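You operate a simulated robot arm through the tools that you are given. There is no shell and no other tool.

You run a simulated robot arm. Do the job below in one go: nothing can be reset, and whatever is moved stays where it is left.

## Task
Put the black bag on the top of the long desk away on the third level from the bottom of the tall shelf's left bay. Put the yellow bin on the top of the long desk away on the upper right bay of the short cubby. Lift the orange rail open. The order is free.

Only the result counts: the job must be done as asked and must still hold three seconds after the hand-in. Knocking over, shifting, dropping, spilling or breaking anything else fails it.

## Robot
A 6-joint arm with a two-finger parallel gripper on a trunk, on a base that drives. Base frame: it is fixed to the floor where the robot stands at the start and does not move with it; the origin is under the middle of the robot, x ahead of it, y to its left, z up; the surface under the hand at the start is at about z = 780. Readings come in mm, rad, newtons and seconds.
With the tool pointing down near the work surface it reaches from about 380 to 900 mm from the robot's upright axis, wherever it stands. Its first joint turns from -2.007 to 2.007 rad. Places, roughly: orange rail [-1900, 3100, 400]; third level of the tall shelf's left bay [-3100, 3300, 700]; upper right bay of the short cubby [-300, 3300, 500]. Payload 3.43 kg.
The TCP is the grasp point between the finger pads, 34 mm short of the fingertips. In the tool frame z runs along the fingers and y along their closing line. The gripper opens to 128 mm. The fingers are 24 mm wide and 12 mm thick; the gripper's body (48 by 130 mm) begins 96 mm behind the TCP.
Orientation is that of the tool frame in the base frame, as a unit quaternion [x, y, z, w]. With the fingers straight down and closing along the base's y, the tool's x points along the base's -x, its y along +y and its z along -z.

## Interface
- The arm moves only by the tool arm_command. Its argument "targets" is a list of rows, each an object (a shift or turn left out is 0, a gripper value left out holds the last) with "travel": the shift along the tool's x, y, z in m, a list of three; "turn": the turn, a rotation vector about the tool's x, y, z in degrees, a list of three; "claw": the finger opening in m, from 0 to 0.128. In form: [{"travel": [tx, ty, tz], "turn": [wx, wy, wz], "claw": claw}, ...]. A call has 1 to 20 rows; each row shifts and turns the commanded pose from where the row before left it, along the tool's axes as they then stand. A row lasts 0.2 s, in which the tool goes at most 50 mm and 0.15 rad; a call with a longer step from one row to the next is refused whole, and so is a gripper value outside its range. Where a pose cannot be reached the arm comes as near as it can. A force on the tool above 40 N (or 10 N above the force at the start of the call, whichever is more), or a blocked arm, ends the call early, and 0.2 s more pass. Each finger travels about 108 mm/s and halts on what it meets, pressing with about 22 N; the grip force reading is that of the motor and also rises with nothing between the fingers. The clock runs only during rows and for 0.2 s after the last one: add rows that do not move to give the fingers time. It gives the time, the measured TCP pose, the force on the tool (base axes), the opening and the grip force at its end, in the units of the frame above (readings bear some noise), with the torque about the TCP (base axes, N m) and any sound that the robot's microphone picked up.
- Cameras (640 x 400 px; columns grow to the right, rows downward): "scene" is now at [42.5, 152.4, 1273.5]; the picture's right is [-0.47, -0.88, 0.00], its down [-0.39, 0.21, -0.90] and it looks along [0.79, -0.43, -0.44] (base axes); focal length 263 px, centre (320, 200). "wrist" rides on the gripper at [76, -11, -160] in the tool frame; the picture's right is [0.15, 0.99, 0.00], its down [-0.88, 0.13, -0.46] and it looks along [-0.45, 0.07, 0.89] (tool axes); focal length 234 px, centre (320, 200). There is no depth. A picture from a camera that has moved, and an enlarged one, comes with that camera's place and axes in the base frame and with its lens.
- get_image(camera): a new picture of that camera. No time passes.
- raise_lower(by): slides the trunk up (or, below 0, down) by that many mm; the arm and the scene camera ride with it, the base frame stays. It gives what a move gives, with no picture.
- roll_base(legs): drives the robot by 1 to 6 legs, each [ahead, turn to the left] in mm and rad, along the robot's own axes; the way and the turn of a leg run together, so that a leg with both is an arc; at most 1500 mm and 3.142 rad a leg. The arm and the cameras ride along, it lands a little off, and it stops where it bumps. It gives what a move gives.
- turn_head(pan, tilt): turns the head with the scene camera to pan (to the left, within 1.798 rad either way) and tilt (down, from -0.506 to 1.204), counted from straight ahead of the robot. It gives what a move gives.
- inspect(camera, box): a new picture of the part [left, top, right, bottom] of that camera's present view, enlarged. No time passes.
- close_job(): hands the job in; it is judged then, once.

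Nothing tells you exact positions but the pictures and the camera data. Unless the task says otherwise, let go and move clear before handing in.

The tools are called after "Call:" as a command line: name --argument value ..., lists and objects as JSON in quotes. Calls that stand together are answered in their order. arm_command: Moves the arm, as the interface text tells. Its arguments: {"type":"object","properties":{"targets":{"type":"array","items":{"type":"object","properties":{"travel":{"type":"array","items":{"type":"number"}},"turn":{"type":"array","items":{"type":"number"}},"claw":{"type":"number"}}}}},"required":["targets"]} The other tools are called the same way: raise_lower (by) slides the trunk up or down; roll_base (legs) drives the base; turn_head (pan, tilt) turns the head that bears the scene camera; get_image (camera) takes a picture; inspect (camera, box) takes an enlarged picture of a part of a camera's view; close_job () hands the job in.

At the start:

```text
time_s: 0.0
eef_pos: [453.6, -160.7, 1068.3]
orientation: [0.0, 1.0, 0.0, 0.0]
ft_force: [0.1, -0.3, 0.2]
moment: [0.0, -0.01, -0.05]
width: 128.1
finger_force: 0.0
trunk travel left (down, up): [-525.0, 265.0]
robot x, y, heading: [0.4, 0.1, -0.001]
head pan, tilt: [-0.494, 0.454]
```

scene: 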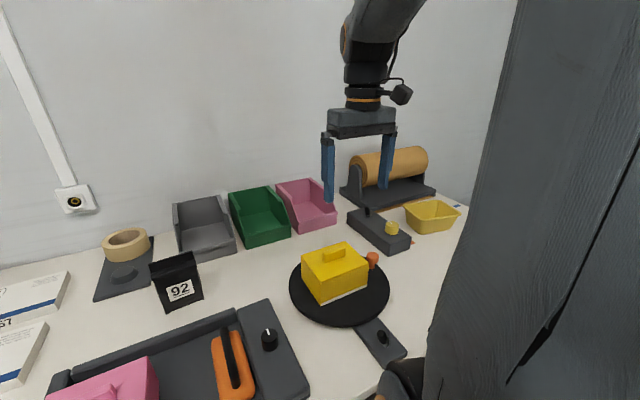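
wrist: 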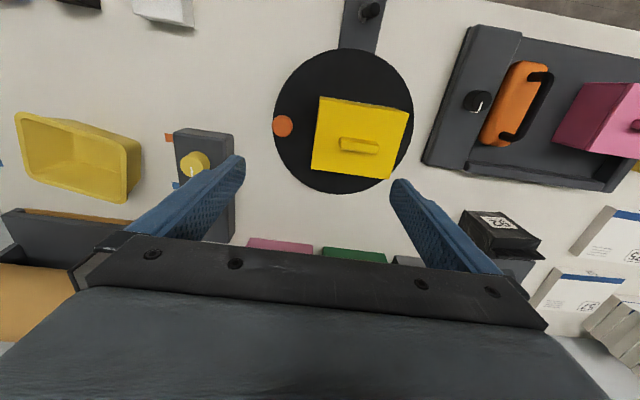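

I see the desk with a black "92" bag, a yellow open tub and a yellow lidded box on a turntable. I'll take a closer look at these and at the rest of the room first.

Call:
inspect --camera "scene" --box '[90, 170, 290, 320]'

Call:
inspect --camera "scene" --box '[280, 140, 480, 300]'

Call:
inspect --camera "wrist" --box '[0, 80, 260, 260]'

Call:
inspect --camera "wrist" --box '[400, 180, 640, 340]'

```text
2.67 times, centred on (190, 245) of scene
camera zoom: at [42.5, 152.4, 1273.5], right [-0.47, -0.88, 0.0], down [-0.39, 0.21, -0.9], along [0.79, -0.43, -0.44], focal length 701 px, centre (667, 80)
```

zoom: 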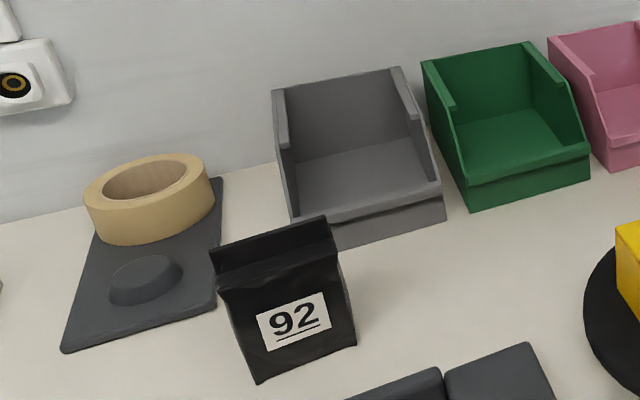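

```text
2.50 times, centred on (380, 220) of scene
camera zoom: at [42.5, 152.4, 1273.5], right [-0.47, -0.88, 0.0], down [-0.39, 0.21, -0.9], along [0.79, -0.43, -0.44], focal length 658 px, centre (170, 150)
```

zoom: 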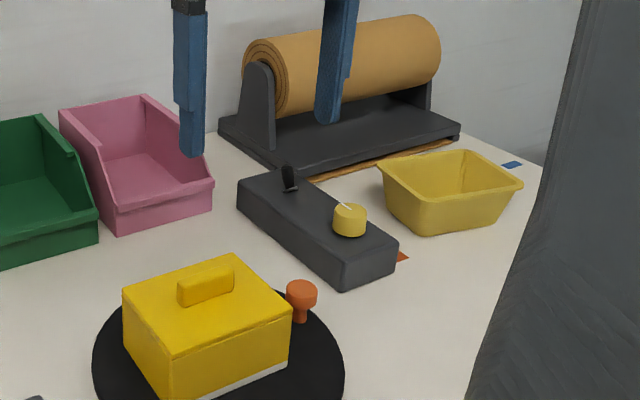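

```text
2.22 times, centred on (130, 170) of wrist
camera zoom: at [376.5, -171.6, 1229.4], right [-0.15, 0.99, 0.0], down [0.88, 0.13, 0.46], along [0.45, 0.07, -0.89], focal length 520 px, centre (742, 267)
```

zoom: 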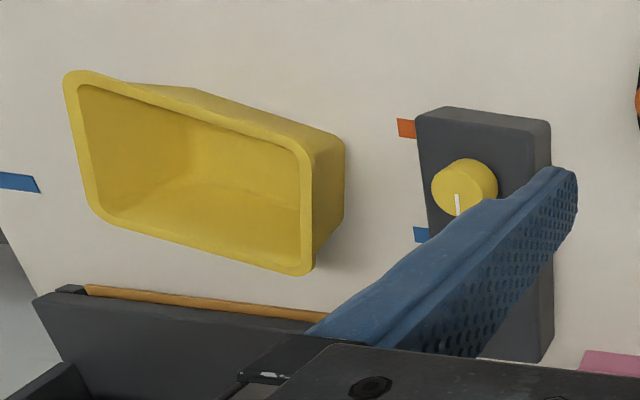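

```text
2.50 times, centred on (520, 260) of wrist
camera zoom: at [376.5, -171.6, 1229.4], right [-0.15, 0.99, 0.0], down [0.88, 0.13, 0.46], along [0.45, 0.07, -0.89], focal length 585 px, centre (-180, 50)
```

zoom: 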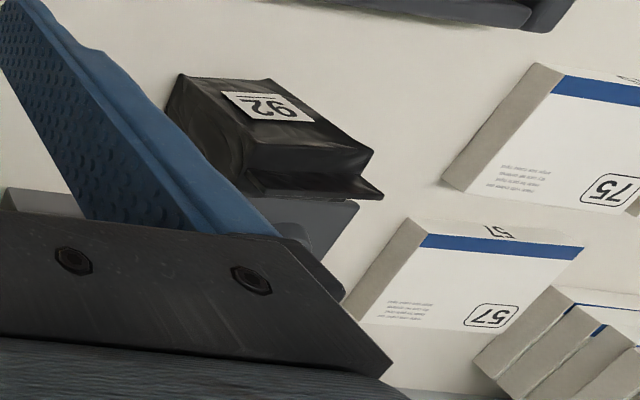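

The black bag stands with its label toward me and a folded crest on top; the yellow bin is at the right end of the desk. Now I'll look at the room on the left.

Call:
turn_head --pan 1.75 --tilt 0.2

Call:
get_image --camera "scene"

Call:
turn_head --pan 0.9 --tilt 0.4

Call:
get_image --camera "scene"

Call:
turn_head --pan 0.0 --tilt 0.6

Call:
get_image --camera "scene"

Call:
turn_head --pan -1.2 --tilt 0.5

Call:
get_image --camera "scene"

```text
time_s: 2.1
eef_pos: [452.9, -161.7, 1068.8]
orientation: [0.0, 1.0, 0.0, 0.0]
ft_force: [-0.3, 0.9, -0.5]
moment: [-0.02, 0.01, 0.0]
width: 127.9
finger_force: 0.0
trunk travel left (down, up): [-525.0, 265.0]
robot x, y, heading: [-1.4, 1.5, -0.0]
head pan, tilt: [1.751, 0.201]
```

```text
taken
camera scene: at [-54.9, 287.7, 1297.1], right [0.98, 0.18, 0.0], down [0.04, -0.2, -0.98], along [-0.17, 0.96, -0.2], focal length 263 px, centre (320, 200)
```

scene: 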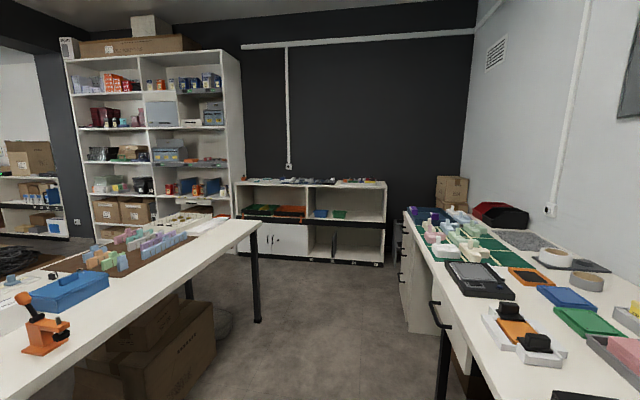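

```text
time_s: 3.3
eef_pos: [453.2, -160.5, 1069.8]
orientation: [0.0, 1.0, -0.001, 0.0]
ft_force: [-0.2, -0.8, -0.5]
moment: [0.01, -0.01, 0.0]
width: 128.0
finger_force: 0.0
trunk travel left (down, up): [-525.0, 265.0]
robot x, y, heading: [2.3, -2.4, -0.004]
head pan, tilt: [0.901, 0.4]
```

```text
taken
camera scene: at [19.2, 268.6, 1278.6], right [0.78, -0.62, 0.0], down [-0.24, -0.3, -0.92], along [0.57, 0.72, -0.39], focal length 263 px, centre (320, 200)
```

scene: 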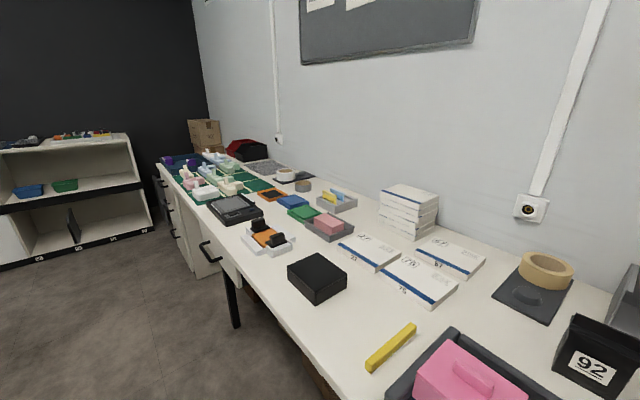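

```text
time_s: 4.5
eef_pos: [452.3, -161.3, 1069.4]
orientation: [0.0, 1.0, 0.001, 0.0]
ft_force: [-0.5, 0.4, 0.7]
moment: [-0.04, -0.02, 0.01]
width: 128.2
finger_force: 0.0
trunk travel left (down, up): [-525.0, 265.0]
robot x, y, heading: [-0.2, 2.1, -0.003]
head pan, tilt: [0.0, 0.6]
```

```text
taken
camera scene: at [50.1, 196.1, 1260.3], right [0.0, -1.0, 0.0], down [-0.56, 0.0, -0.83], along [0.83, 0.0, -0.56], focal length 263 px, centre (320, 200)
```

scene: 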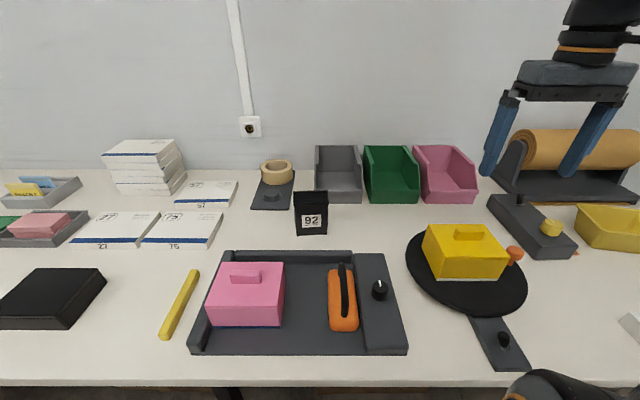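

```text
time_s: 5.9
eef_pos: [453.3, -159.9, 1069.7]
orientation: [0.001, 1.0, 0.0, 0.0]
ft_force: [-0.1, 0.2, 0.2]
moment: [0.01, -0.02, 0.01]
width: 128.0
finger_force: 0.1
trunk travel left (down, up): [-525.0, 265.0]
robot x, y, heading: [2.7, 1.6, 0.0]
head pan, tilt: [-1.201, 0.499]
```

```text
taken
camera scene: at [-5.3, 111.2, 1269.4], right [-0.93, -0.36, 0.0], down [-0.17, 0.45, -0.88], along [0.32, -0.82, -0.48], focal length 263 px, centre (320, 200)
```

scene: 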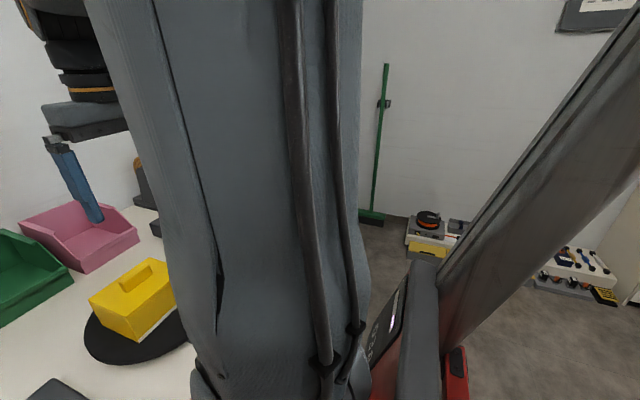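

Black bag and bin are clear. Now a zoom at the far furniture.

Call:
turn_head --pan 1.79 --tilt 0.2

Call:
inspect --camera "scene" --box '[220, 150, 420, 275]'

Call:
inspect --camera "scene" --box '[60, 30, 280, 250]'

```text
time_s: 8.5
eef_pos: [451.6, -160.6, 1069.4]
orientation: [0.0, 1.0, -0.001, 0.0]
ft_force: [-0.5, 0.0, 0.4]
moment: [0.0, 0.04, 0.0]
width: 128.2
finger_force: 0.1
trunk travel left (down, up): [-525.0, 265.0]
robot x, y, heading: [0.3, 0.5, 0.002]
head pan, tilt: [1.791, 0.201]
```

```text
3.20 times, centred on (320, 212) of scene
camera zoom: at [-58.6, 286.9, 1297.1], right [0.98, 0.22, 0.0], down [0.04, -0.19, -0.98], along [-0.21, 0.96, -0.2], focal length 842 px, centre (320, 160)
```

zoom: 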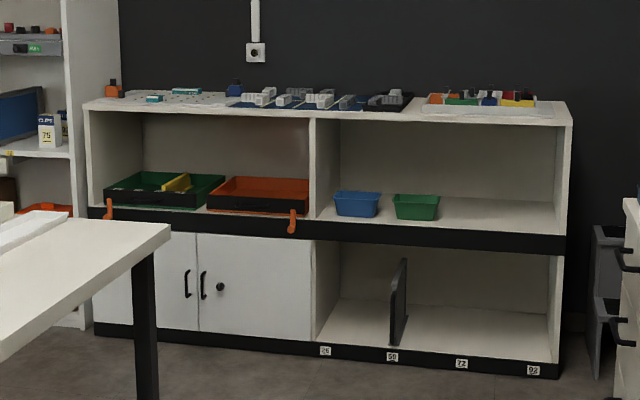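

```text
1.82 times, centred on (170, 140) of scene
camera zoom: at [-58.6, 286.9, 1297.1], right [0.98, 0.22, 0.0], down [0.04, -0.19, -0.98], along [-0.21, 0.96, -0.2], focal length 478 px, centre (593, 309)
```

zoom: 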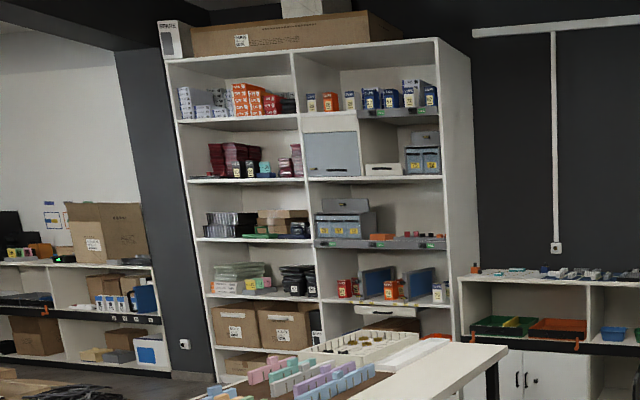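

The third level is the one with black bags and coloured boxes, and the cubby's upper right bay has space to the right of a green bin. The bag sits at about (602, 222, 780–900) with a yaw of about 5°, so I'll move the hand above it and tilt it 45°.

Call:
turn_head --pan -0.1 --tilt 0.5

Call:
arm_command --targets '[{"travel": [-0.005, 0.0467, 0]}, {"travel": [-0.005, 0.0467, 0]}, {"travel": [-0.005, 0.0467, 0]}, {"travel": [-0.005, 0.0467, 0]}, {"travel": [-0.005, 0.0467, 0]}, {"travel": [-0.005, 0.0467, 0]}, {"travel": [-0.005, 0.0467, 0]}, {"travel": [-0.005, 0.0467, 0]}, {"turn": [0, 0, -5]}, {"turn": [0, -7.5, 0]}, {"turn": [0, -7.5, 0]}, {"turn": [0, -7.5, 0]}, {"turn": [0, -7.5, 0]}, {"turn": [0, -7.5, 0]}, {"turn": [0, -7.5, 0]}, {}]'

Call:
get_image --camera "scene"

Call:
get_image --camera "wrist"

```text
time_s: 10.3
eef_pos: [452.1, -162.3, 1069.5]
orientation: [-0.001, 1.0, 0.0, 0.0]
ft_force: [-0.1, -0.3, 0.5]
moment: [-0.01, -0.01, -0.04]
width: 128.1
finger_force: 0.1
trunk travel left (down, up): [-525.0, 265.0]
robot x, y, heading: [-3.7, 2.7, -0.001]
head pan, tilt: [-0.099, 0.499]
```

```text
time_s: 13.7
eef_pos: [492.0, 214.0, 1068.5]
orientation: [-0.041, 0.923, 0.017, 0.383]
ft_force: [-0.4, 0.0, 0.6]
moment: [-0.01, -0.02, 0.01]
width: 127.9
finger_force: 0.0
trunk travel left (down, up): [-525.0, 265.0]
robot x, y, heading: [2.2, 0.3, 0.001]
head pan, tilt: [-0.099, 0.499]
```

```text
taken
camera scene: at [52.3, 187.0, 1269.4], right [-0.1, -1.0, 0.0], down [-0.48, 0.05, -0.88], along [0.87, -0.09, -0.48], focal length 263 px, centre (320, 200)
```

scene: 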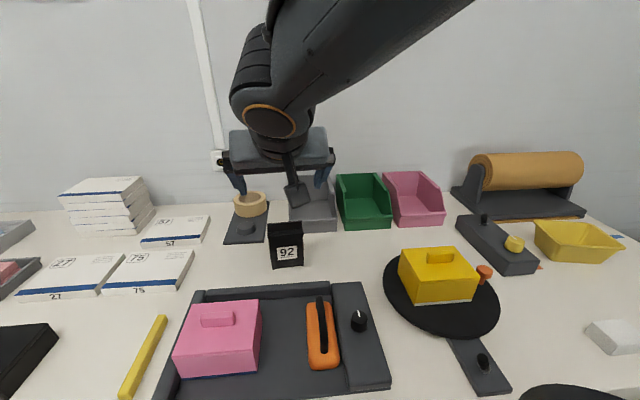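

```text
taken
camera wrist: at [327.3, 187.7, 1128.9], right [-0.19, 0.98, -0.1], down [0.29, 0.16, 0.95], along [0.94, 0.15, -0.31], focal length 234 px, centre (320, 200)
```

wrist: 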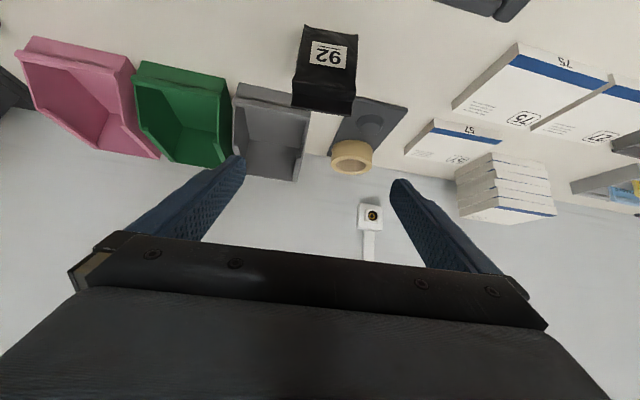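

The tilt worked. I'll check the bag's position from this view before lowering.

Call:
inspect --camera "wrist" --box '[260, 0, 400, 120]'

Call:
inspect --camera "scene" --box '[240, 200, 340, 280]'

```text
3.33 times, centred on (330, 60) of wrist
camera zoom: at [327.3, 187.7, 1128.9], right [-0.19, 0.98, -0.1], down [0.29, 0.16, 0.95], along [0.94, 0.15, -0.31], focal length 781 px, centre (287, 667)
```

zoom: 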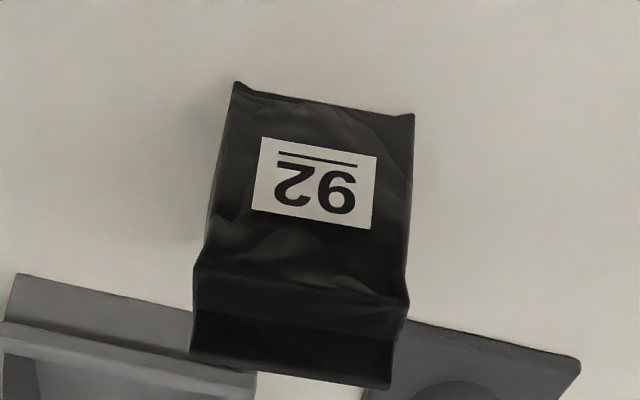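

```text
5.00 times, centred on (290, 240) of scene
camera zoom: at [52.3, 187.0, 1269.4], right [-0.1, -1.0, 0.0], down [-0.48, 0.05, -0.88], along [0.87, -0.09, -0.48], focal length 1315 px, centre (470, 0)
```

zoom: 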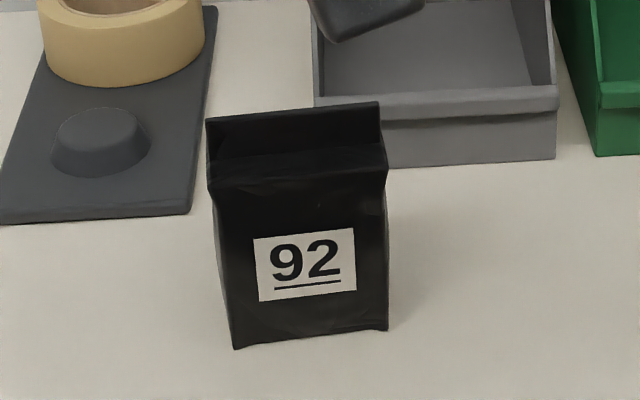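

The bag centre is confirmed at about (602, 219), with the body up to z≈880 and the crest to 908. I'll go to the pre-grasp pose and advance most of the way.

Call:
arm_command --targets '[{"travel": [0.0284, -0.0011, 0.0303]}, {"travel": [0.0284, -0.0011, 0.0303]}, {"travel": [0.0283, -0.0012, 0.0303]}, {"travel": [0, 0, 0.03]}, {"travel": [0, 0, 0.03]}, {}]'

Call:
get_image --camera "wrist"

Call:
get_image --camera "scene"

```text
time_s: 15.1
eef_pos: [538.6, 215.0, 904.0]
orientation: [-0.04, 0.923, 0.017, 0.382]
ft_force: [-0.4, 0.5, 0.1]
moment: [-0.02, -0.03, 0.03]
width: 127.8
finger_force: 0.0
trunk travel left (down, up): [-525.0, 265.0]
robot x, y, heading: [0.1, 4.6, -0.005]
head pan, tilt: [-0.099, 0.499]
```

```text
taken
camera wrist: at [373.7, 188.4, 962.9], right [-0.19, 0.98, -0.1], down [0.29, 0.16, 0.94], along [0.94, 0.15, -0.31], focal length 234 px, centre (320, 200)
```

wrist: 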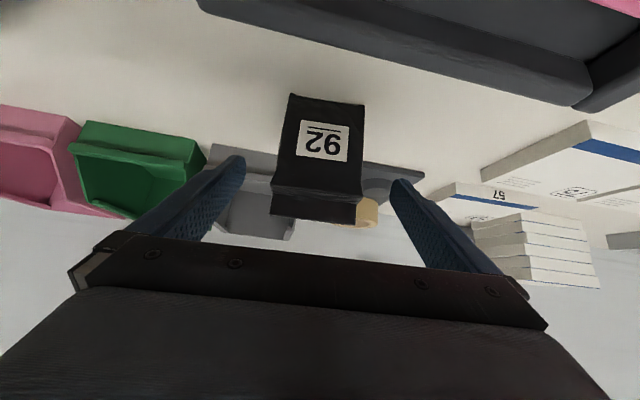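

```text
taken
camera scene: at [52.1, 187.0, 1269.4], right [-0.1, -1.0, 0.0], down [-0.48, 0.05, -0.88], along [0.87, -0.09, -0.48], focal length 263 px, centre (320, 200)
```

scene: 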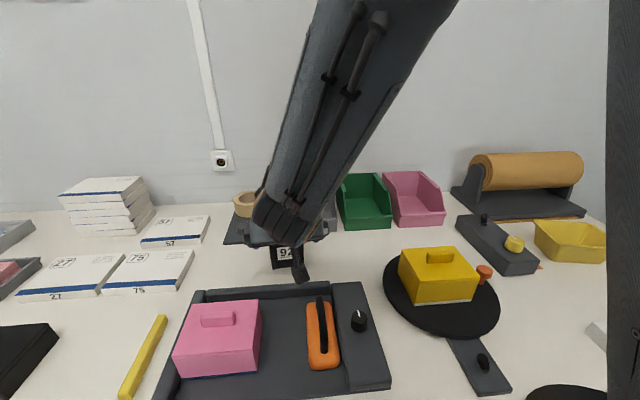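

The bag is centred between the fingers. I'll advance the remaining 90 mm and close.

Call:
arm_command --targets '[{"travel": [0, 0, 0.03]}, {"travel": [0, 0, 0.03]}, {"travel": [0, 0, 0.03]}, {}]'

Call:
get_image --camera "wrist"

```text
time_s: 16.1
eef_pos: [603.3, 220.3, 838.6]
orientation: [-0.04, 0.923, 0.016, 0.382]
ft_force: [0.1, -0.2, 0.3]
moment: [0.0, -0.01, -0.01]
width: 127.9
finger_force: 0.1
trunk travel left (down, up): [-525.0, 265.0]
robot x, y, heading: [2.5, -0.7, -0.002]
head pan, tilt: [-0.099, 0.499]
```

```text
taken
camera wrist: at [437.4, 194.6, 899.0], right [-0.19, 0.98, -0.1], down [0.29, 0.16, 0.94], along [0.94, 0.15, -0.31], focal length 234 px, centre (320, 200)
```

wrist: 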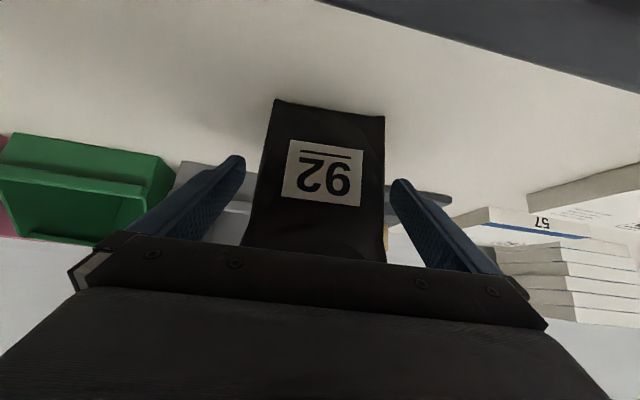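

Call:
arm_command --targets '[{"claw": 0.1}, {"claw": 0.085}, {"claw": 0.07}, {"claw": 0.06}, {}]'

Call:
get_image --camera "wrist"

```text
time_s: 17.3
eef_pos: [602.9, 219.2, 838.6]
orientation: [-0.041, 0.923, 0.017, 0.382]
ft_force: [-0.5, 1.1, 1.0]
moment: [0.09, -0.07, 0.01]
width: 89.7
finger_force: 21.9
trunk travel left (down, up): [-525.0, 265.0]
robot x, y, heading: [-3.6, -2.9, -0.005]
head pan, tilt: [-0.099, 0.499]
```

```text
taken
camera wrist: at [437.4, 194.6, 899.1], right [-0.19, 0.98, -0.1], down [0.29, 0.16, 0.94], along [0.94, 0.15, -0.31], focal length 234 px, centre (320, 200)
```

wrist: 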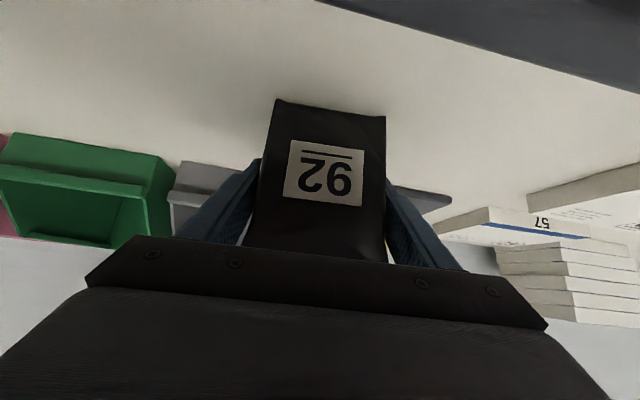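

Gripped at 90 mm wide. Lifting straight up.

Call:
arm_command --targets '[{"travel": [-0.01, 0, -0.01], "claw": 0.05}, {"travel": [-0.02, 0, -0.02]}, {"travel": [-0.03, 0, -0.03]}, {"travel": [-0.03, 0, -0.03]}, {"travel": [-0.03, 0, -0.03]}, {"travel": [-0.03, 0, -0.03]}, {}]'

Call:
get_image --camera "wrist"

Call:
get_image --camera "scene"

```text
time_s: 18.9
eef_pos: [603.5, 219.2, 1051.0]
orientation: [-0.041, 0.923, 0.017, 0.382]
ft_force: [0.6, 0.2, -0.7]
moment: [0.02, -0.04, 0.03]
width: 89.7
finger_force: 22.0
trunk travel left (down, up): [-525.0, 265.0]
robot x, y, heading: [-0.3, 3.6, -0.001]
head pan, tilt: [-0.099, 0.499]
```

```text
taken
camera wrist: at [437.8, 192.8, 1110.9], right [-0.19, 0.98, -0.1], down [0.29, 0.16, 0.94], along [0.94, 0.15, -0.31], focal length 234 px, centre (320, 200)
```

wrist: 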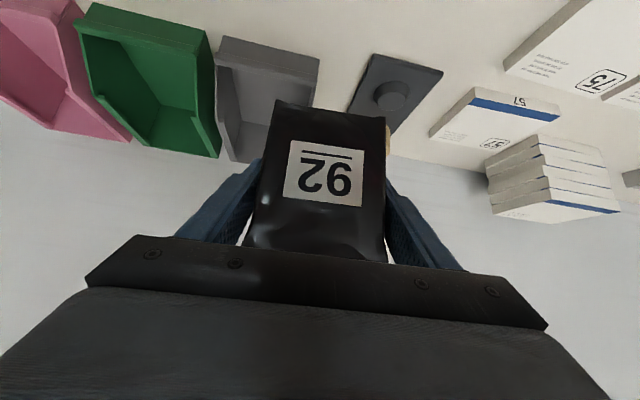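

```text
taken
camera scene: at [52.3, 187.1, 1269.4], right [-0.1, -1.0, 0.0], down [-0.48, 0.05, -0.88], along [0.87, -0.09, -0.48], focal length 263 px, centre (320, 200)
```

scene: 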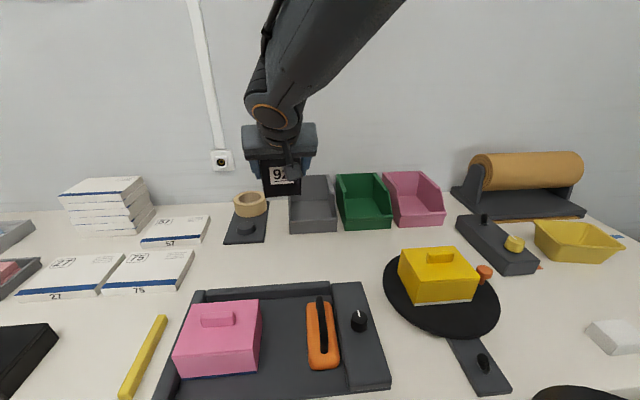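

The bag is held upright. I'll tuck the arm in toward the robot and look at the floor around me before driving.

Call:
arm_command --targets '[{"travel": [0.014, -0.0342, -0.0258]}, {"travel": [0.014, -0.0342, -0.0258]}, {"travel": [0.014, -0.0342, -0.0258]}, {"travel": [0.014, -0.0342, -0.0258]}, {"travel": [0.014, -0.0342, -0.0258]}, {"travel": [0.014, -0.0342, -0.0258]}, {}]'

Call:
turn_head --pan 1.79 --tilt 0.9

Call:
get_image --camera "scene"

Call:
turn_head --pan 1.0 --tilt 1.1

Call:
get_image --camera "scene"

Call:
turn_head --pan -1.79 --tilt 0.6

Call:
get_image --camera "scene"

```text
time_s: 20.5
eef_pos: [538.4, 10.9, 1061.9]
orientation: [-0.039, 0.923, 0.016, 0.383]
ft_force: [-0.3, 0.0, -2.2]
moment: [0.01, -0.02, 0.0]
width: 89.8
finger_force: 22.2
out of reach, approached as far as the arm can: row 4, 5, 6
trunk travel left (down, up): [-525.0, 265.0]
robot x, y, heading: [1.3, -0.2, 0.0]
head pan, tilt: [-0.099, 0.499]
```

```text
time_s: 22.4
eef_pos: [540.6, 11.0, 1062.0]
orientation: [-0.041, 0.923, 0.017, 0.382]
ft_force: [-0.6, -0.5, -1.6]
moment: [-0.01, 0.02, 0.0]
width: 89.9
finger_force: 21.8
trunk travel left (down, up): [-525.0, 265.0]
robot x, y, heading: [0.1, -0.2, 0.001]
head pan, tilt: [1.791, 0.901]
```

```text
taken
camera scene: at [-54.7, 269.7, 1235.5], right [0.98, 0.22, 0.0], down [0.17, -0.76, -0.62], along [-0.14, 0.61, -0.78], focal length 263 px, centre (320, 200)
```

scene: 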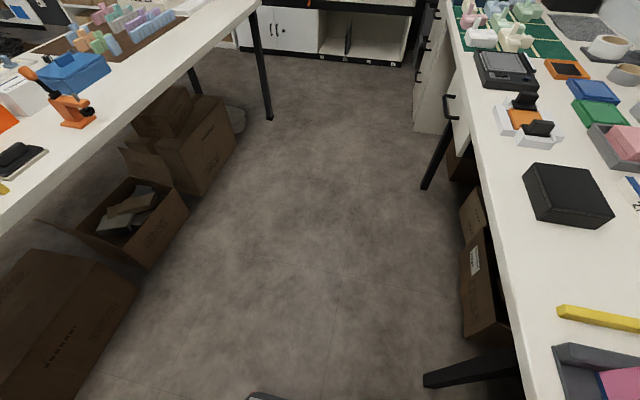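

```text
time_s: 23.5
eef_pos: [539.5, 11.2, 1061.1]
orientation: [-0.04, 0.923, 0.017, 0.382]
ft_force: [0.4, 0.1, -1.5]
moment: [0.01, -0.01, 0.0]
width: 90.1
finger_force: 22.2
trunk travel left (down, up): [-525.0, 265.0]
robot x, y, heading: [2.4, 0.9, -0.001]
head pan, tilt: [1.0, 1.1]
```

```text
taken
camera scene: at [-4.2, 249.2, 1221.7], right [0.84, -0.54, 0.0], down [-0.48, -0.75, -0.45], along [0.24, 0.38, -0.89], focal length 263 px, centre (320, 200)
```

scene: 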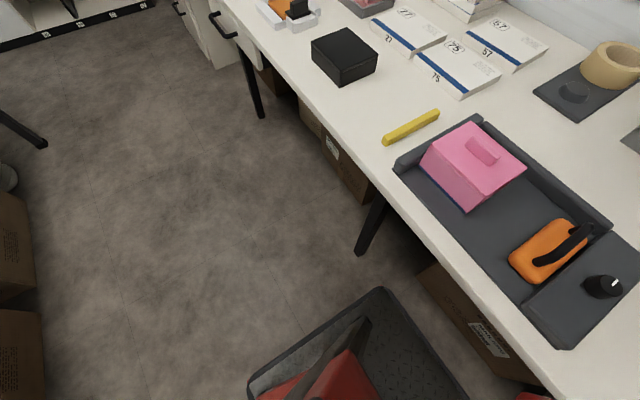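

```text
time_s: 26.0
eef_pos: [540.6, 11.1, 1061.2]
orientation: [-0.039, 0.923, 0.016, 0.382]
ft_force: [-0.1, 0.6, -0.9]
moment: [0.03, 0.03, -0.01]
width: 89.7
finger_force: 22.3
trunk travel left (down, up): [-525.0, 265.0]
robot x, y, heading: [0.6, 0.9, 0.001]
head pan, tilt: [-1.791, 0.6]
```

```text
taken
camera scene: at [-57.5, 109.8, 1260.3], right [-0.98, 0.22, 0.0], down [0.12, 0.55, -0.83], along [-0.18, -0.81, -0.56], focal length 263 px, centre (320, 200)
```

scene: 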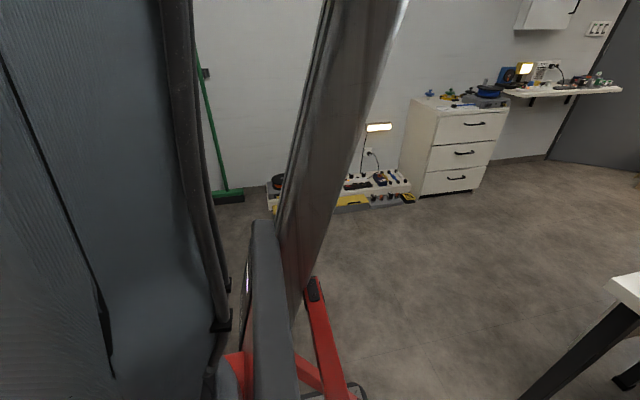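

The corridor between the desk and the table is about 1 m wide and clear. I'll back up, turn left and drive toward the cubby, then look again.

Call:
turn_head --pan 0.3 --tilt 0.4

Call:
roll_base --legs '[[-200, 0], [0, 1.571], [1000, 0]]'

Call:
get_image --camera "scene"

Call:
get_image --camera "wrist"

```text
time_s: 28.0
eef_pos: [539.7, 10.4, 1060.9]
orientation: [-0.04, 0.923, 0.017, 0.383]
ft_force: [0.5, 0.1, -0.8]
moment: [0.0, -0.04, -0.01]
width: 89.8
finger_force: 21.9
trunk travel left (down, up): [-525.0, 265.0]
robot x, y, heading: [-1.1, 0.2, -0.003]
head pan, tilt: [0.3, 0.4]
```

```text
time_s: 38.2
eef_pos: [-244.7, 1532.1, 1061.3]
orientation: [0.689, -0.615, -0.285, -0.255]
ft_force: [-0.4, 0.5, -1.1]
moment: [0.0, 0.01, -0.03]
width: 89.9
finger_force: 22.2
trunk travel left (down, up): [-525.0, 265.0]
robot x, y, heading: [-222.9, 992.5, 1.595]
head pan, tilt: [0.3, 0.4]
```

```text
taken
camera scene: at [-442.2, 1037.1, 1278.6], right [0.95, 0.32, 0.0], down [0.12, -0.37, -0.92], along [-0.29, 0.87, -0.39], focal length 263 px, centre (320, 200)
```

scene: 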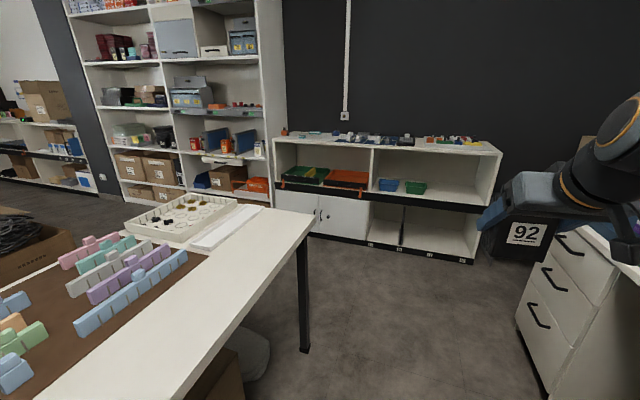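

```text
taken
camera wrist: at [-215.5, 1368.4, 1121.3], right [-0.97, -0.21, -0.1], down [-0.16, 0.28, 0.94], along [-0.17, 0.93, -0.31], focal length 234 px, centre (320, 200)
```

wrist: 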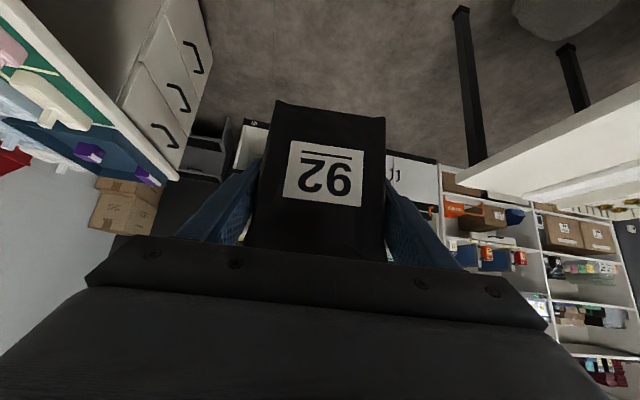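

Now a closer view of the tall shelf and the cubby from here.

Call:
inspect --camera "scene" --box '[90, 90, 290, 215]'

Call:
inspect --camera "scene" --box '[260, 110, 520, 272]'

```text
3.20 times, centred on (190, 152) of scene
camera zoom: at [-442.2, 1037.1, 1278.6], right [0.95, 0.32, 0.0], down [0.12, -0.37, -0.92], along [-0.29, 0.87, -0.39], focal length 842 px, centre (736, 352)
```

zoom: 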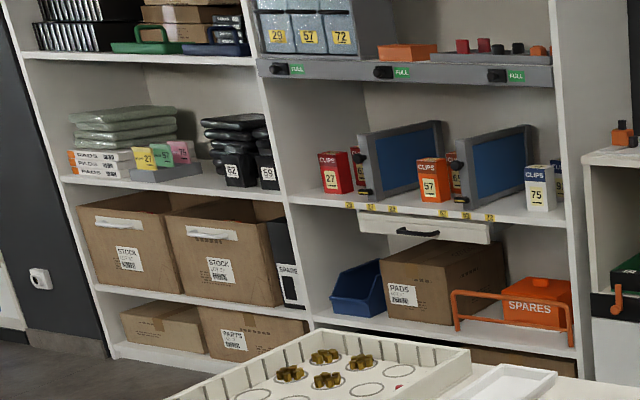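

```text
2.46 times, centred on (390, 191) of scene
camera zoom: at [-442.2, 1037.1, 1278.6], right [0.95, 0.32, 0.0], down [0.12, -0.37, -0.92], along [-0.29, 0.87, -0.39], focal length 647 px, centre (148, 222)
```

zoom: 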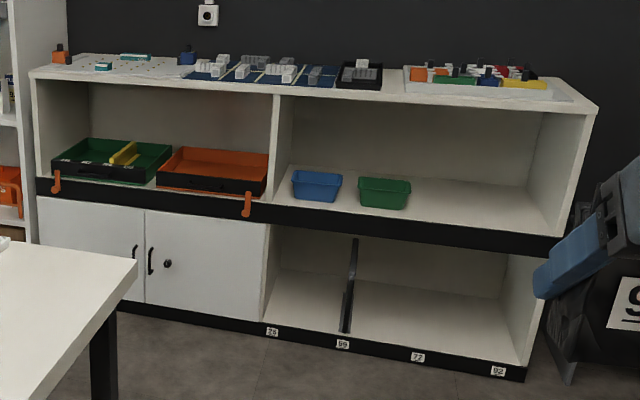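

The orange rail is the barrier in front of the "SPARES" box, low in the tall shelf's right bay. I'll drive on to the gap and turn toward the shelf.

Call:
roll_base --legs '[[1450, 0], [0, 1.546]]'

Call:
turn_head --pan 0.0 --tilt 0.5

Call:
get_image --camera "scene"

Call:
turn_head --pan -0.7 --tilt 0.4

Call:
get_image --camera "scene"

```text
time_s: 49.2
eef_pos: [-800.2, 2432.7, 1061.1]
orientation: [0.923, 0.051, -0.382, 0.021]
ft_force: [0.2, 1.1, -0.7]
moment: [0.0, -0.01, -0.01]
width: 89.8
finger_force: 21.7
trunk travel left (down, up): [-525.0, 265.0]
robot x, y, heading: [-262.7, 2456.1, -3.118]
head pan, tilt: [0.3, 0.4]
```

```text
time_s: 50.0
eef_pos: [-799.4, 2432.9, 1060.7]
orientation: [0.923, 0.049, -0.382, 0.02]
ft_force: [0.2, 0.5, -2.1]
moment: [0.01, -0.02, -0.01]
width: 89.8
finger_force: 21.8
trunk travel left (down, up): [-525.0, 265.0]
robot x, y, heading: [-259.1, 2454.7, -3.122]
head pan, tilt: [0.0, 0.499]
```

```text
taken
camera scene: at [-305.7, 2259.7, 1269.4], right [-0.02, 1.0, 0.0], down [0.48, 0.01, -0.88], along [-0.88, -0.02, -0.48], focal length 263 px, centre (320, 200)
```

scene: 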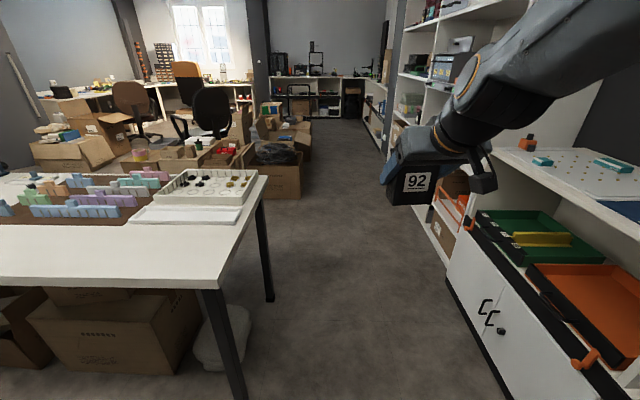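

```text
time_s: 51.1
eef_pos: [-799.1, 2433.2, 1061.8]
orientation: [0.923, 0.049, -0.382, 0.02]
ft_force: [0.1, -0.4, -1.4]
moment: [0.01, 0.01, 0.01]
width: 89.5
finger_force: 21.9
trunk travel left (down, up): [-525.0, 265.0]
robot x, y, heading: [-258.7, 2453.0, -3.119]
head pan, tilt: [-0.7, 0.4]
```

```text
taken
camera scene: at [-286.8, 2319.8, 1278.5], right [0.63, 0.78, 0.0], down [0.3, -0.24, -0.92], along [-0.72, 0.58, -0.39], focal length 263 px, centre (320, 200)
```

scene: 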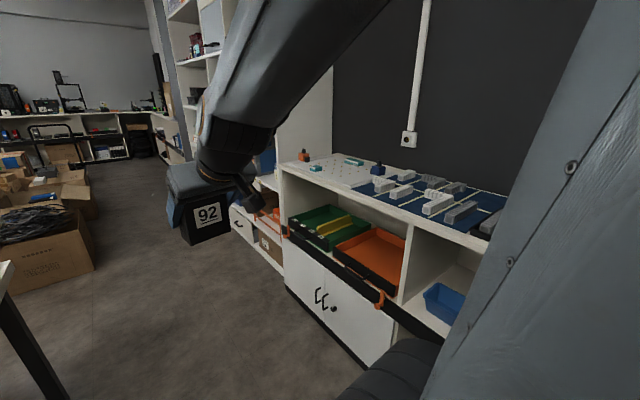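

The aisle is clear. I'll drive along it and check the boxes on the left near the shelf halfway.

Call:
roll_base --legs '[[1450, 0]]'

Call:
turn_head --pan 0.1 --tilt 0.7

Call:
get_image --camera "scene"

Call:
turn_head --pan -0.9 --tilt 0.5

Call:
get_image --camera "scene"

```text
time_s: 58.2
eef_pos: [-2230.4, 2414.7, 1061.5]
orientation: [0.923, 0.046, -0.382, 0.018]
ft_force: [-0.7, -0.4, -1.3]
moment: [0.0, 0.01, 0.01]
width: 89.7
finger_force: 22.2
trunk travel left (down, up): [-525.0, 265.0]
robot x, y, heading: [-1691.0, 2429.8, -3.128]
head pan, tilt: [-0.7, 0.4]
```

```text
time_s: 59.4
eef_pos: [-2231.4, 2414.0, 1060.7]
orientation: [0.923, 0.046, -0.382, 0.019]
ft_force: [-0.2, -0.3, -0.3]
moment: [0.03, -0.03, -0.02]
width: 89.6
finger_force: 22.0
trunk travel left (down, up): [-525.0, 265.0]
robot x, y, heading: [-1690.9, 2433.7, -3.129]
head pan, tilt: [0.099, 0.7]
```

```text
taken
camera scene: at [-1732.2, 2228.4, 1251.7], right [-0.11, 0.99, 0.0], down [0.64, 0.07, -0.77], along [-0.76, -0.08, -0.64], focal length 263 px, centre (320, 200)
```

scene: 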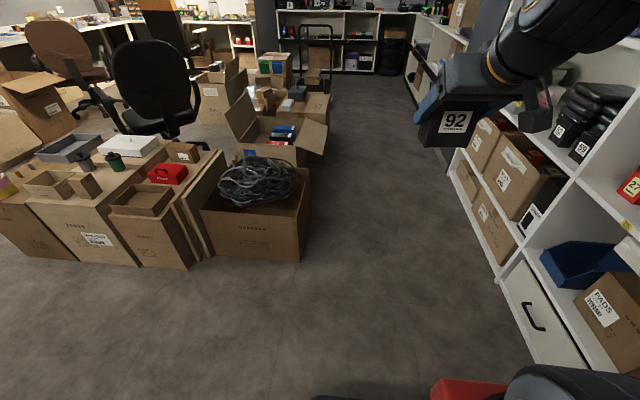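

```text
time_s: 60.6
eef_pos: [-2232.2, 2414.0, 1060.7]
orientation: [0.923, 0.047, -0.382, 0.019]
ft_force: [0.1, 0.1, -0.7]
moment: [-0.04, 0.02, 0.01]
width: 89.7
finger_force: 21.6
trunk travel left (down, up): [-525.0, 265.0]
robot x, y, heading: [-1692.2, 2433.4, -3.126]
head pan, tilt: [-0.901, 0.499]
```

```text
taken
camera scene: at [-1705.1, 2308.4, 1269.4], right [0.78, 0.63, 0.0], down [0.3, -0.37, -0.88], along [-0.55, 0.68, -0.48], focal length 263 px, centre (320, 200)
```

scene: 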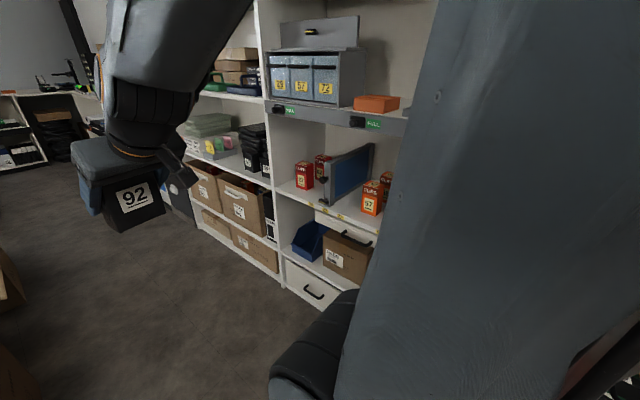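

The shelf front is near y≈3080 and the divider near x≈-2655. I'll zoom in on the third level of the left bay to find a free spot.

Call:
inspect --camera "scene" --box '[170, 90, 290, 190]'

Call:
inspect --camera "wrist" --box '[380, 100, 640, 262]'

```text
4.00 times, centred on (230, 140) of scene
camera zoom: at [-1705.1, 2308.4, 1269.4], right [0.78, 0.63, 0.0], down [0.3, -0.37, -0.88], along [-0.55, 0.68, -0.48], focal length 1052 px, centre (680, 440)
```

zoom: 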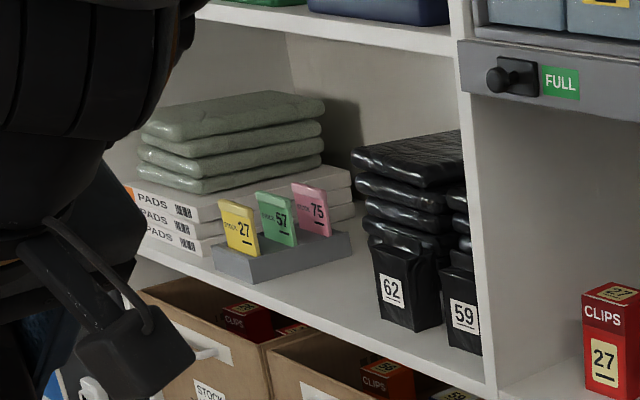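

```text
2.46 times, centred on (510, 181) of wrist
camera zoom: at [-2067.3, 2442.0, 1121.3], right [0.2, -0.97, -0.1], down [-0.29, -0.16, 0.94], along [-0.94, -0.16, -0.31], focal length 576 px, centre (-148, 247)
```

zoom: 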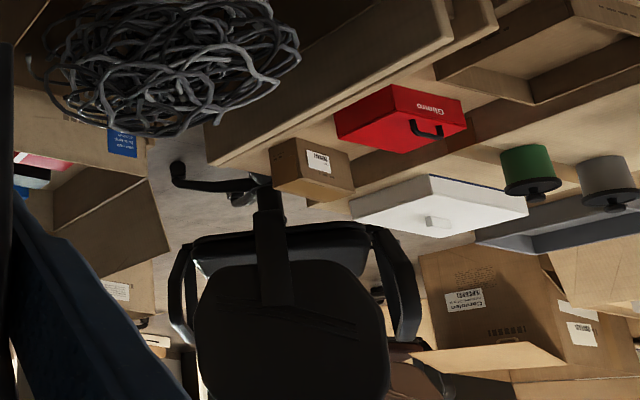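

There's a free gap about 250 mm wide between the card tray and bag "62", centred near x≈-3045. I'll drive until I'm in front of it.

Call:
roll_base --legs '[[0, -0.02], [1280, 0]]'

Call:
turn_head --pan 1.3 --tilt 0.9

Call:
get_image --camera "scene"

Call:
turn_head --pan 0.3 --tilt 0.9

Call:
get_image --camera "scene"

```text
time_s: 67.4
eef_pos: [-3508.4, 2445.7, 1061.0]
orientation: [0.923, 0.033, -0.383, 0.014]
ft_force: [0.7, 0.0, -0.9]
moment: [0.03, 0.01, -0.01]
width: 89.7
finger_force: 21.8
trunk travel left (down, up): [-525.0, 265.0]
robot x, y, heading: [-2970.9, 2445.3, 3.124]
head pan, tilt: [-0.901, 0.499]
```

```text
time_s: 69.5
eef_pos: [-3509.2, 2446.7, 1060.1]
orientation: [0.923, 0.033, -0.383, 0.014]
ft_force: [-0.6, 0.3, -0.5]
moment: [0.01, 0.02, -0.03]
width: 89.9
finger_force: 22.2
trunk travel left (down, up): [-525.0, 265.0]
robot x, y, heading: [-2968.3, 2443.7, 3.124]
head pan, tilt: [1.3, 0.901]
```

```text
taken
camera scene: at [-2952.9, 2180.3, 1235.5], right [-0.96, 0.28, 0.0], down [0.22, 0.75, -0.62], along [-0.18, -0.6, -0.78], focal length 263 px, centre (320, 200)
```

scene: 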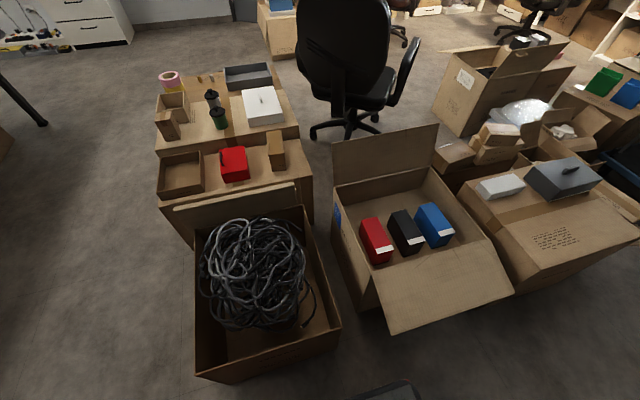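

```text
time_s: 70.8
eef_pos: [-3509.7, 2446.9, 1061.1]
orientation: [0.923, 0.032, -0.383, 0.014]
ft_force: [0.6, -0.1, -0.4]
moment: [0.0, -0.01, 0.0]
width: 89.4
finger_force: 22.0
trunk travel left (down, up): [-525.0, 265.0]
robot x, y, heading: [-2968.9, 2447.3, 3.126]
head pan, tilt: [0.3, 0.901]
```

```text
taken
camera scene: at [-3003.9, 2231.6, 1235.5], right [-0.28, 0.96, 0.0], down [0.75, 0.22, -0.62], along [-0.6, -0.17, -0.78], focal length 263 px, centre (320, 200)
```

scene: 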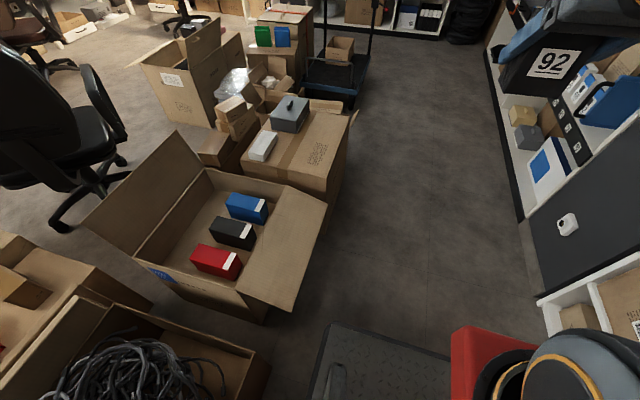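

The boxes stop at y≈2050, so there is room to turn on the spot. Turning right to face the shelf.

Call:
roll_base --legs '[[0, -1.555]]'

Call:
turn_head --pan 0.0 --tilt 0.5

Call:
get_image --camera "scene"

Call:
get_image --camera "wrist"

```text
time_s: 75.0
eef_pos: [-2970.2, 2986.7, 1061.8]
orientation: [0.675, -0.631, -0.279, -0.261]
ft_force: [0.6, 0.4, -1.2]
moment: [0.0, -0.01, 0.0]
width: 89.8
finger_force: 22.0
trunk travel left (down, up): [-525.0, 265.0]
robot x, y, heading: [-2968.5, 2446.9, 1.556]
head pan, tilt: [0.3, 0.901]
```

```text
time_s: 75.8
eef_pos: [-2970.1, 2987.6, 1061.9]
orientation: [0.675, -0.631, -0.28, -0.262]
ft_force: [0.9, 0.2, -0.8]
moment: [-0.02, 0.0, 0.01]
width: 89.9
finger_force: 21.9
trunk travel left (down, up): [-525.0, 265.0]
robot x, y, heading: [-2968.4, 2449.2, 1.547]
head pan, tilt: [0.0, 0.499]
```

```text
taken
camera scene: at [-3162.3, 2502.9, 1269.3], right [1.0, -0.02, 0.0], down [-0.01, -0.48, -0.88], along [0.02, 0.88, -0.48], focal length 263 px, centre (320, 200)
```

scene: 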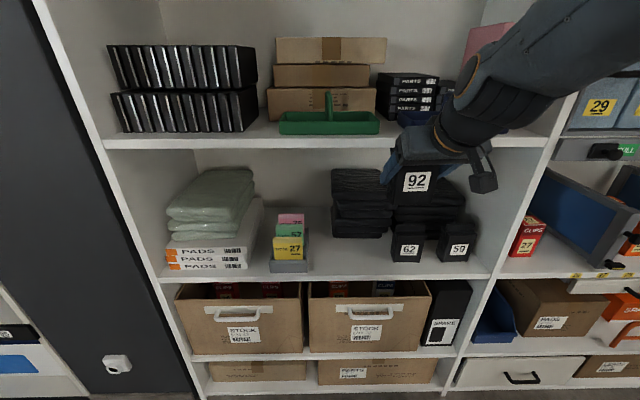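

```text
taken
camera wrist: at [-2948.7, 2821.8, 1121.3], right [-0.98, -0.17, -0.1], down [-0.15, 0.29, 0.94], along [-0.13, 0.94, -0.31], focal length 234 px, centre (320, 200)
```

wrist: 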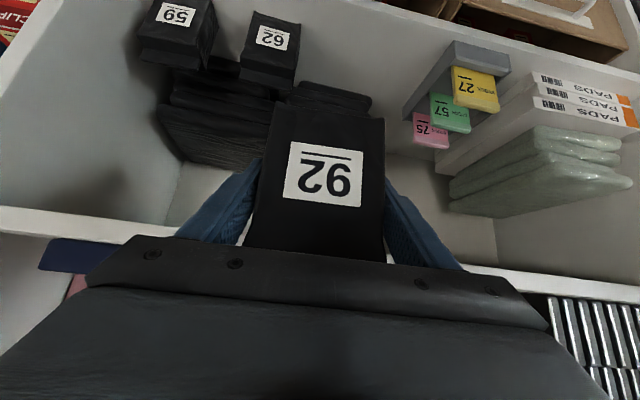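

I have a clear view of the third level. I'll zoom in to fix its height and the free gap.

Call:
inspect --camera "scene" --box '[260, 190, 420, 290]'

Call:
inspect --camera "scene" --box '[380, 190, 500, 290]'

Call:
inspect --camera "wrist" --box '[120, 0, 320, 125]'

Call:
inspect --camera "wrist" --box '[380, 0, 580, 125]'

```text
4.00 times, centred on (340, 240) of scene
camera zoom: at [-3162.3, 2502.9, 1269.3], right [1.0, -0.02, 0.0], down [-0.01, -0.48, -0.88], along [0.02, 0.88, -0.48], focal length 1052 px, centre (240, 40)
```

zoom: 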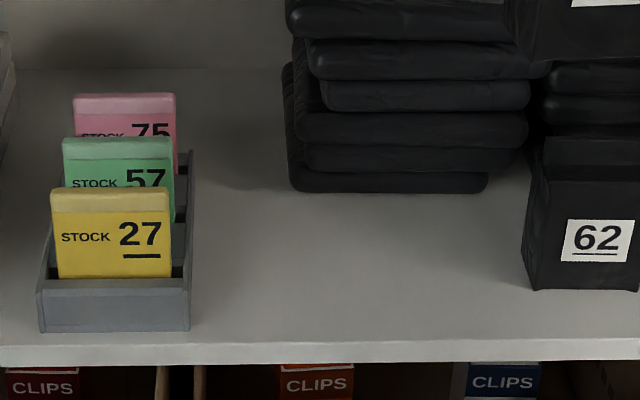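

```text
4.00 times, centred on (440, 240) of scene
camera zoom: at [-3162.3, 2502.9, 1269.3], right [1.0, -0.02, 0.0], down [-0.01, -0.48, -0.88], along [0.02, 0.88, -0.48], focal length 1052 px, centre (-160, 40)
```

zoom: 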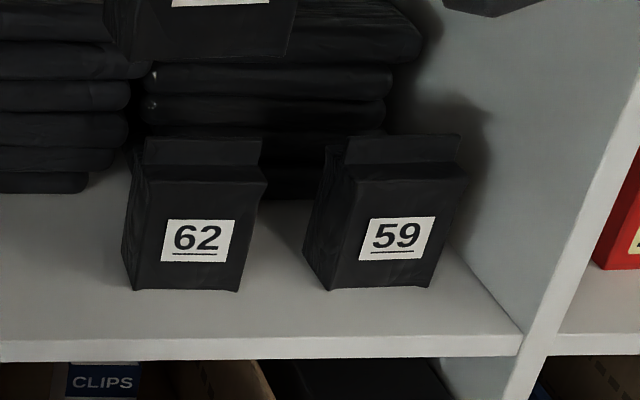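

```text
3.20 times, centred on (220, 62) of wrist
camera zoom: at [-2948.7, 2821.8, 1121.3], right [-0.98, -0.17, -0.1], down [-0.15, 0.29, 0.94], along [-0.13, 0.94, -0.31], focal length 749 px, centre (640, 640)
```

zoom: 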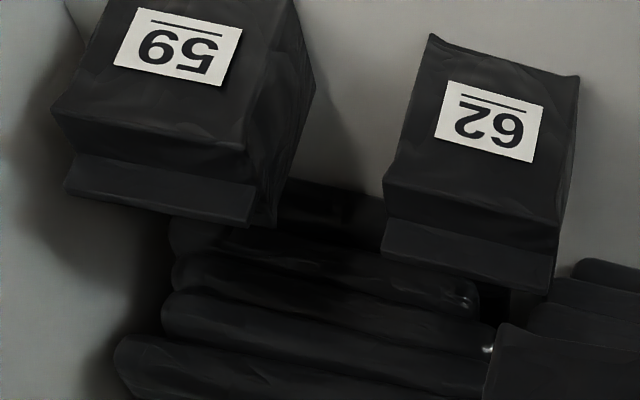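

```text
3.20 times, centred on (480, 62) of wrist
camera zoom: at [-2948.7, 2821.8, 1121.3], right [-0.98, -0.17, -0.1], down [-0.15, 0.29, 0.94], along [-0.13, 0.94, -0.31], focal length 749 px, centre (-192, 640)
```

zoom: 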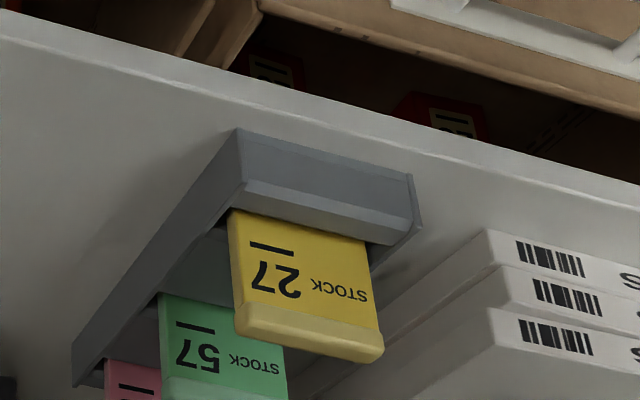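

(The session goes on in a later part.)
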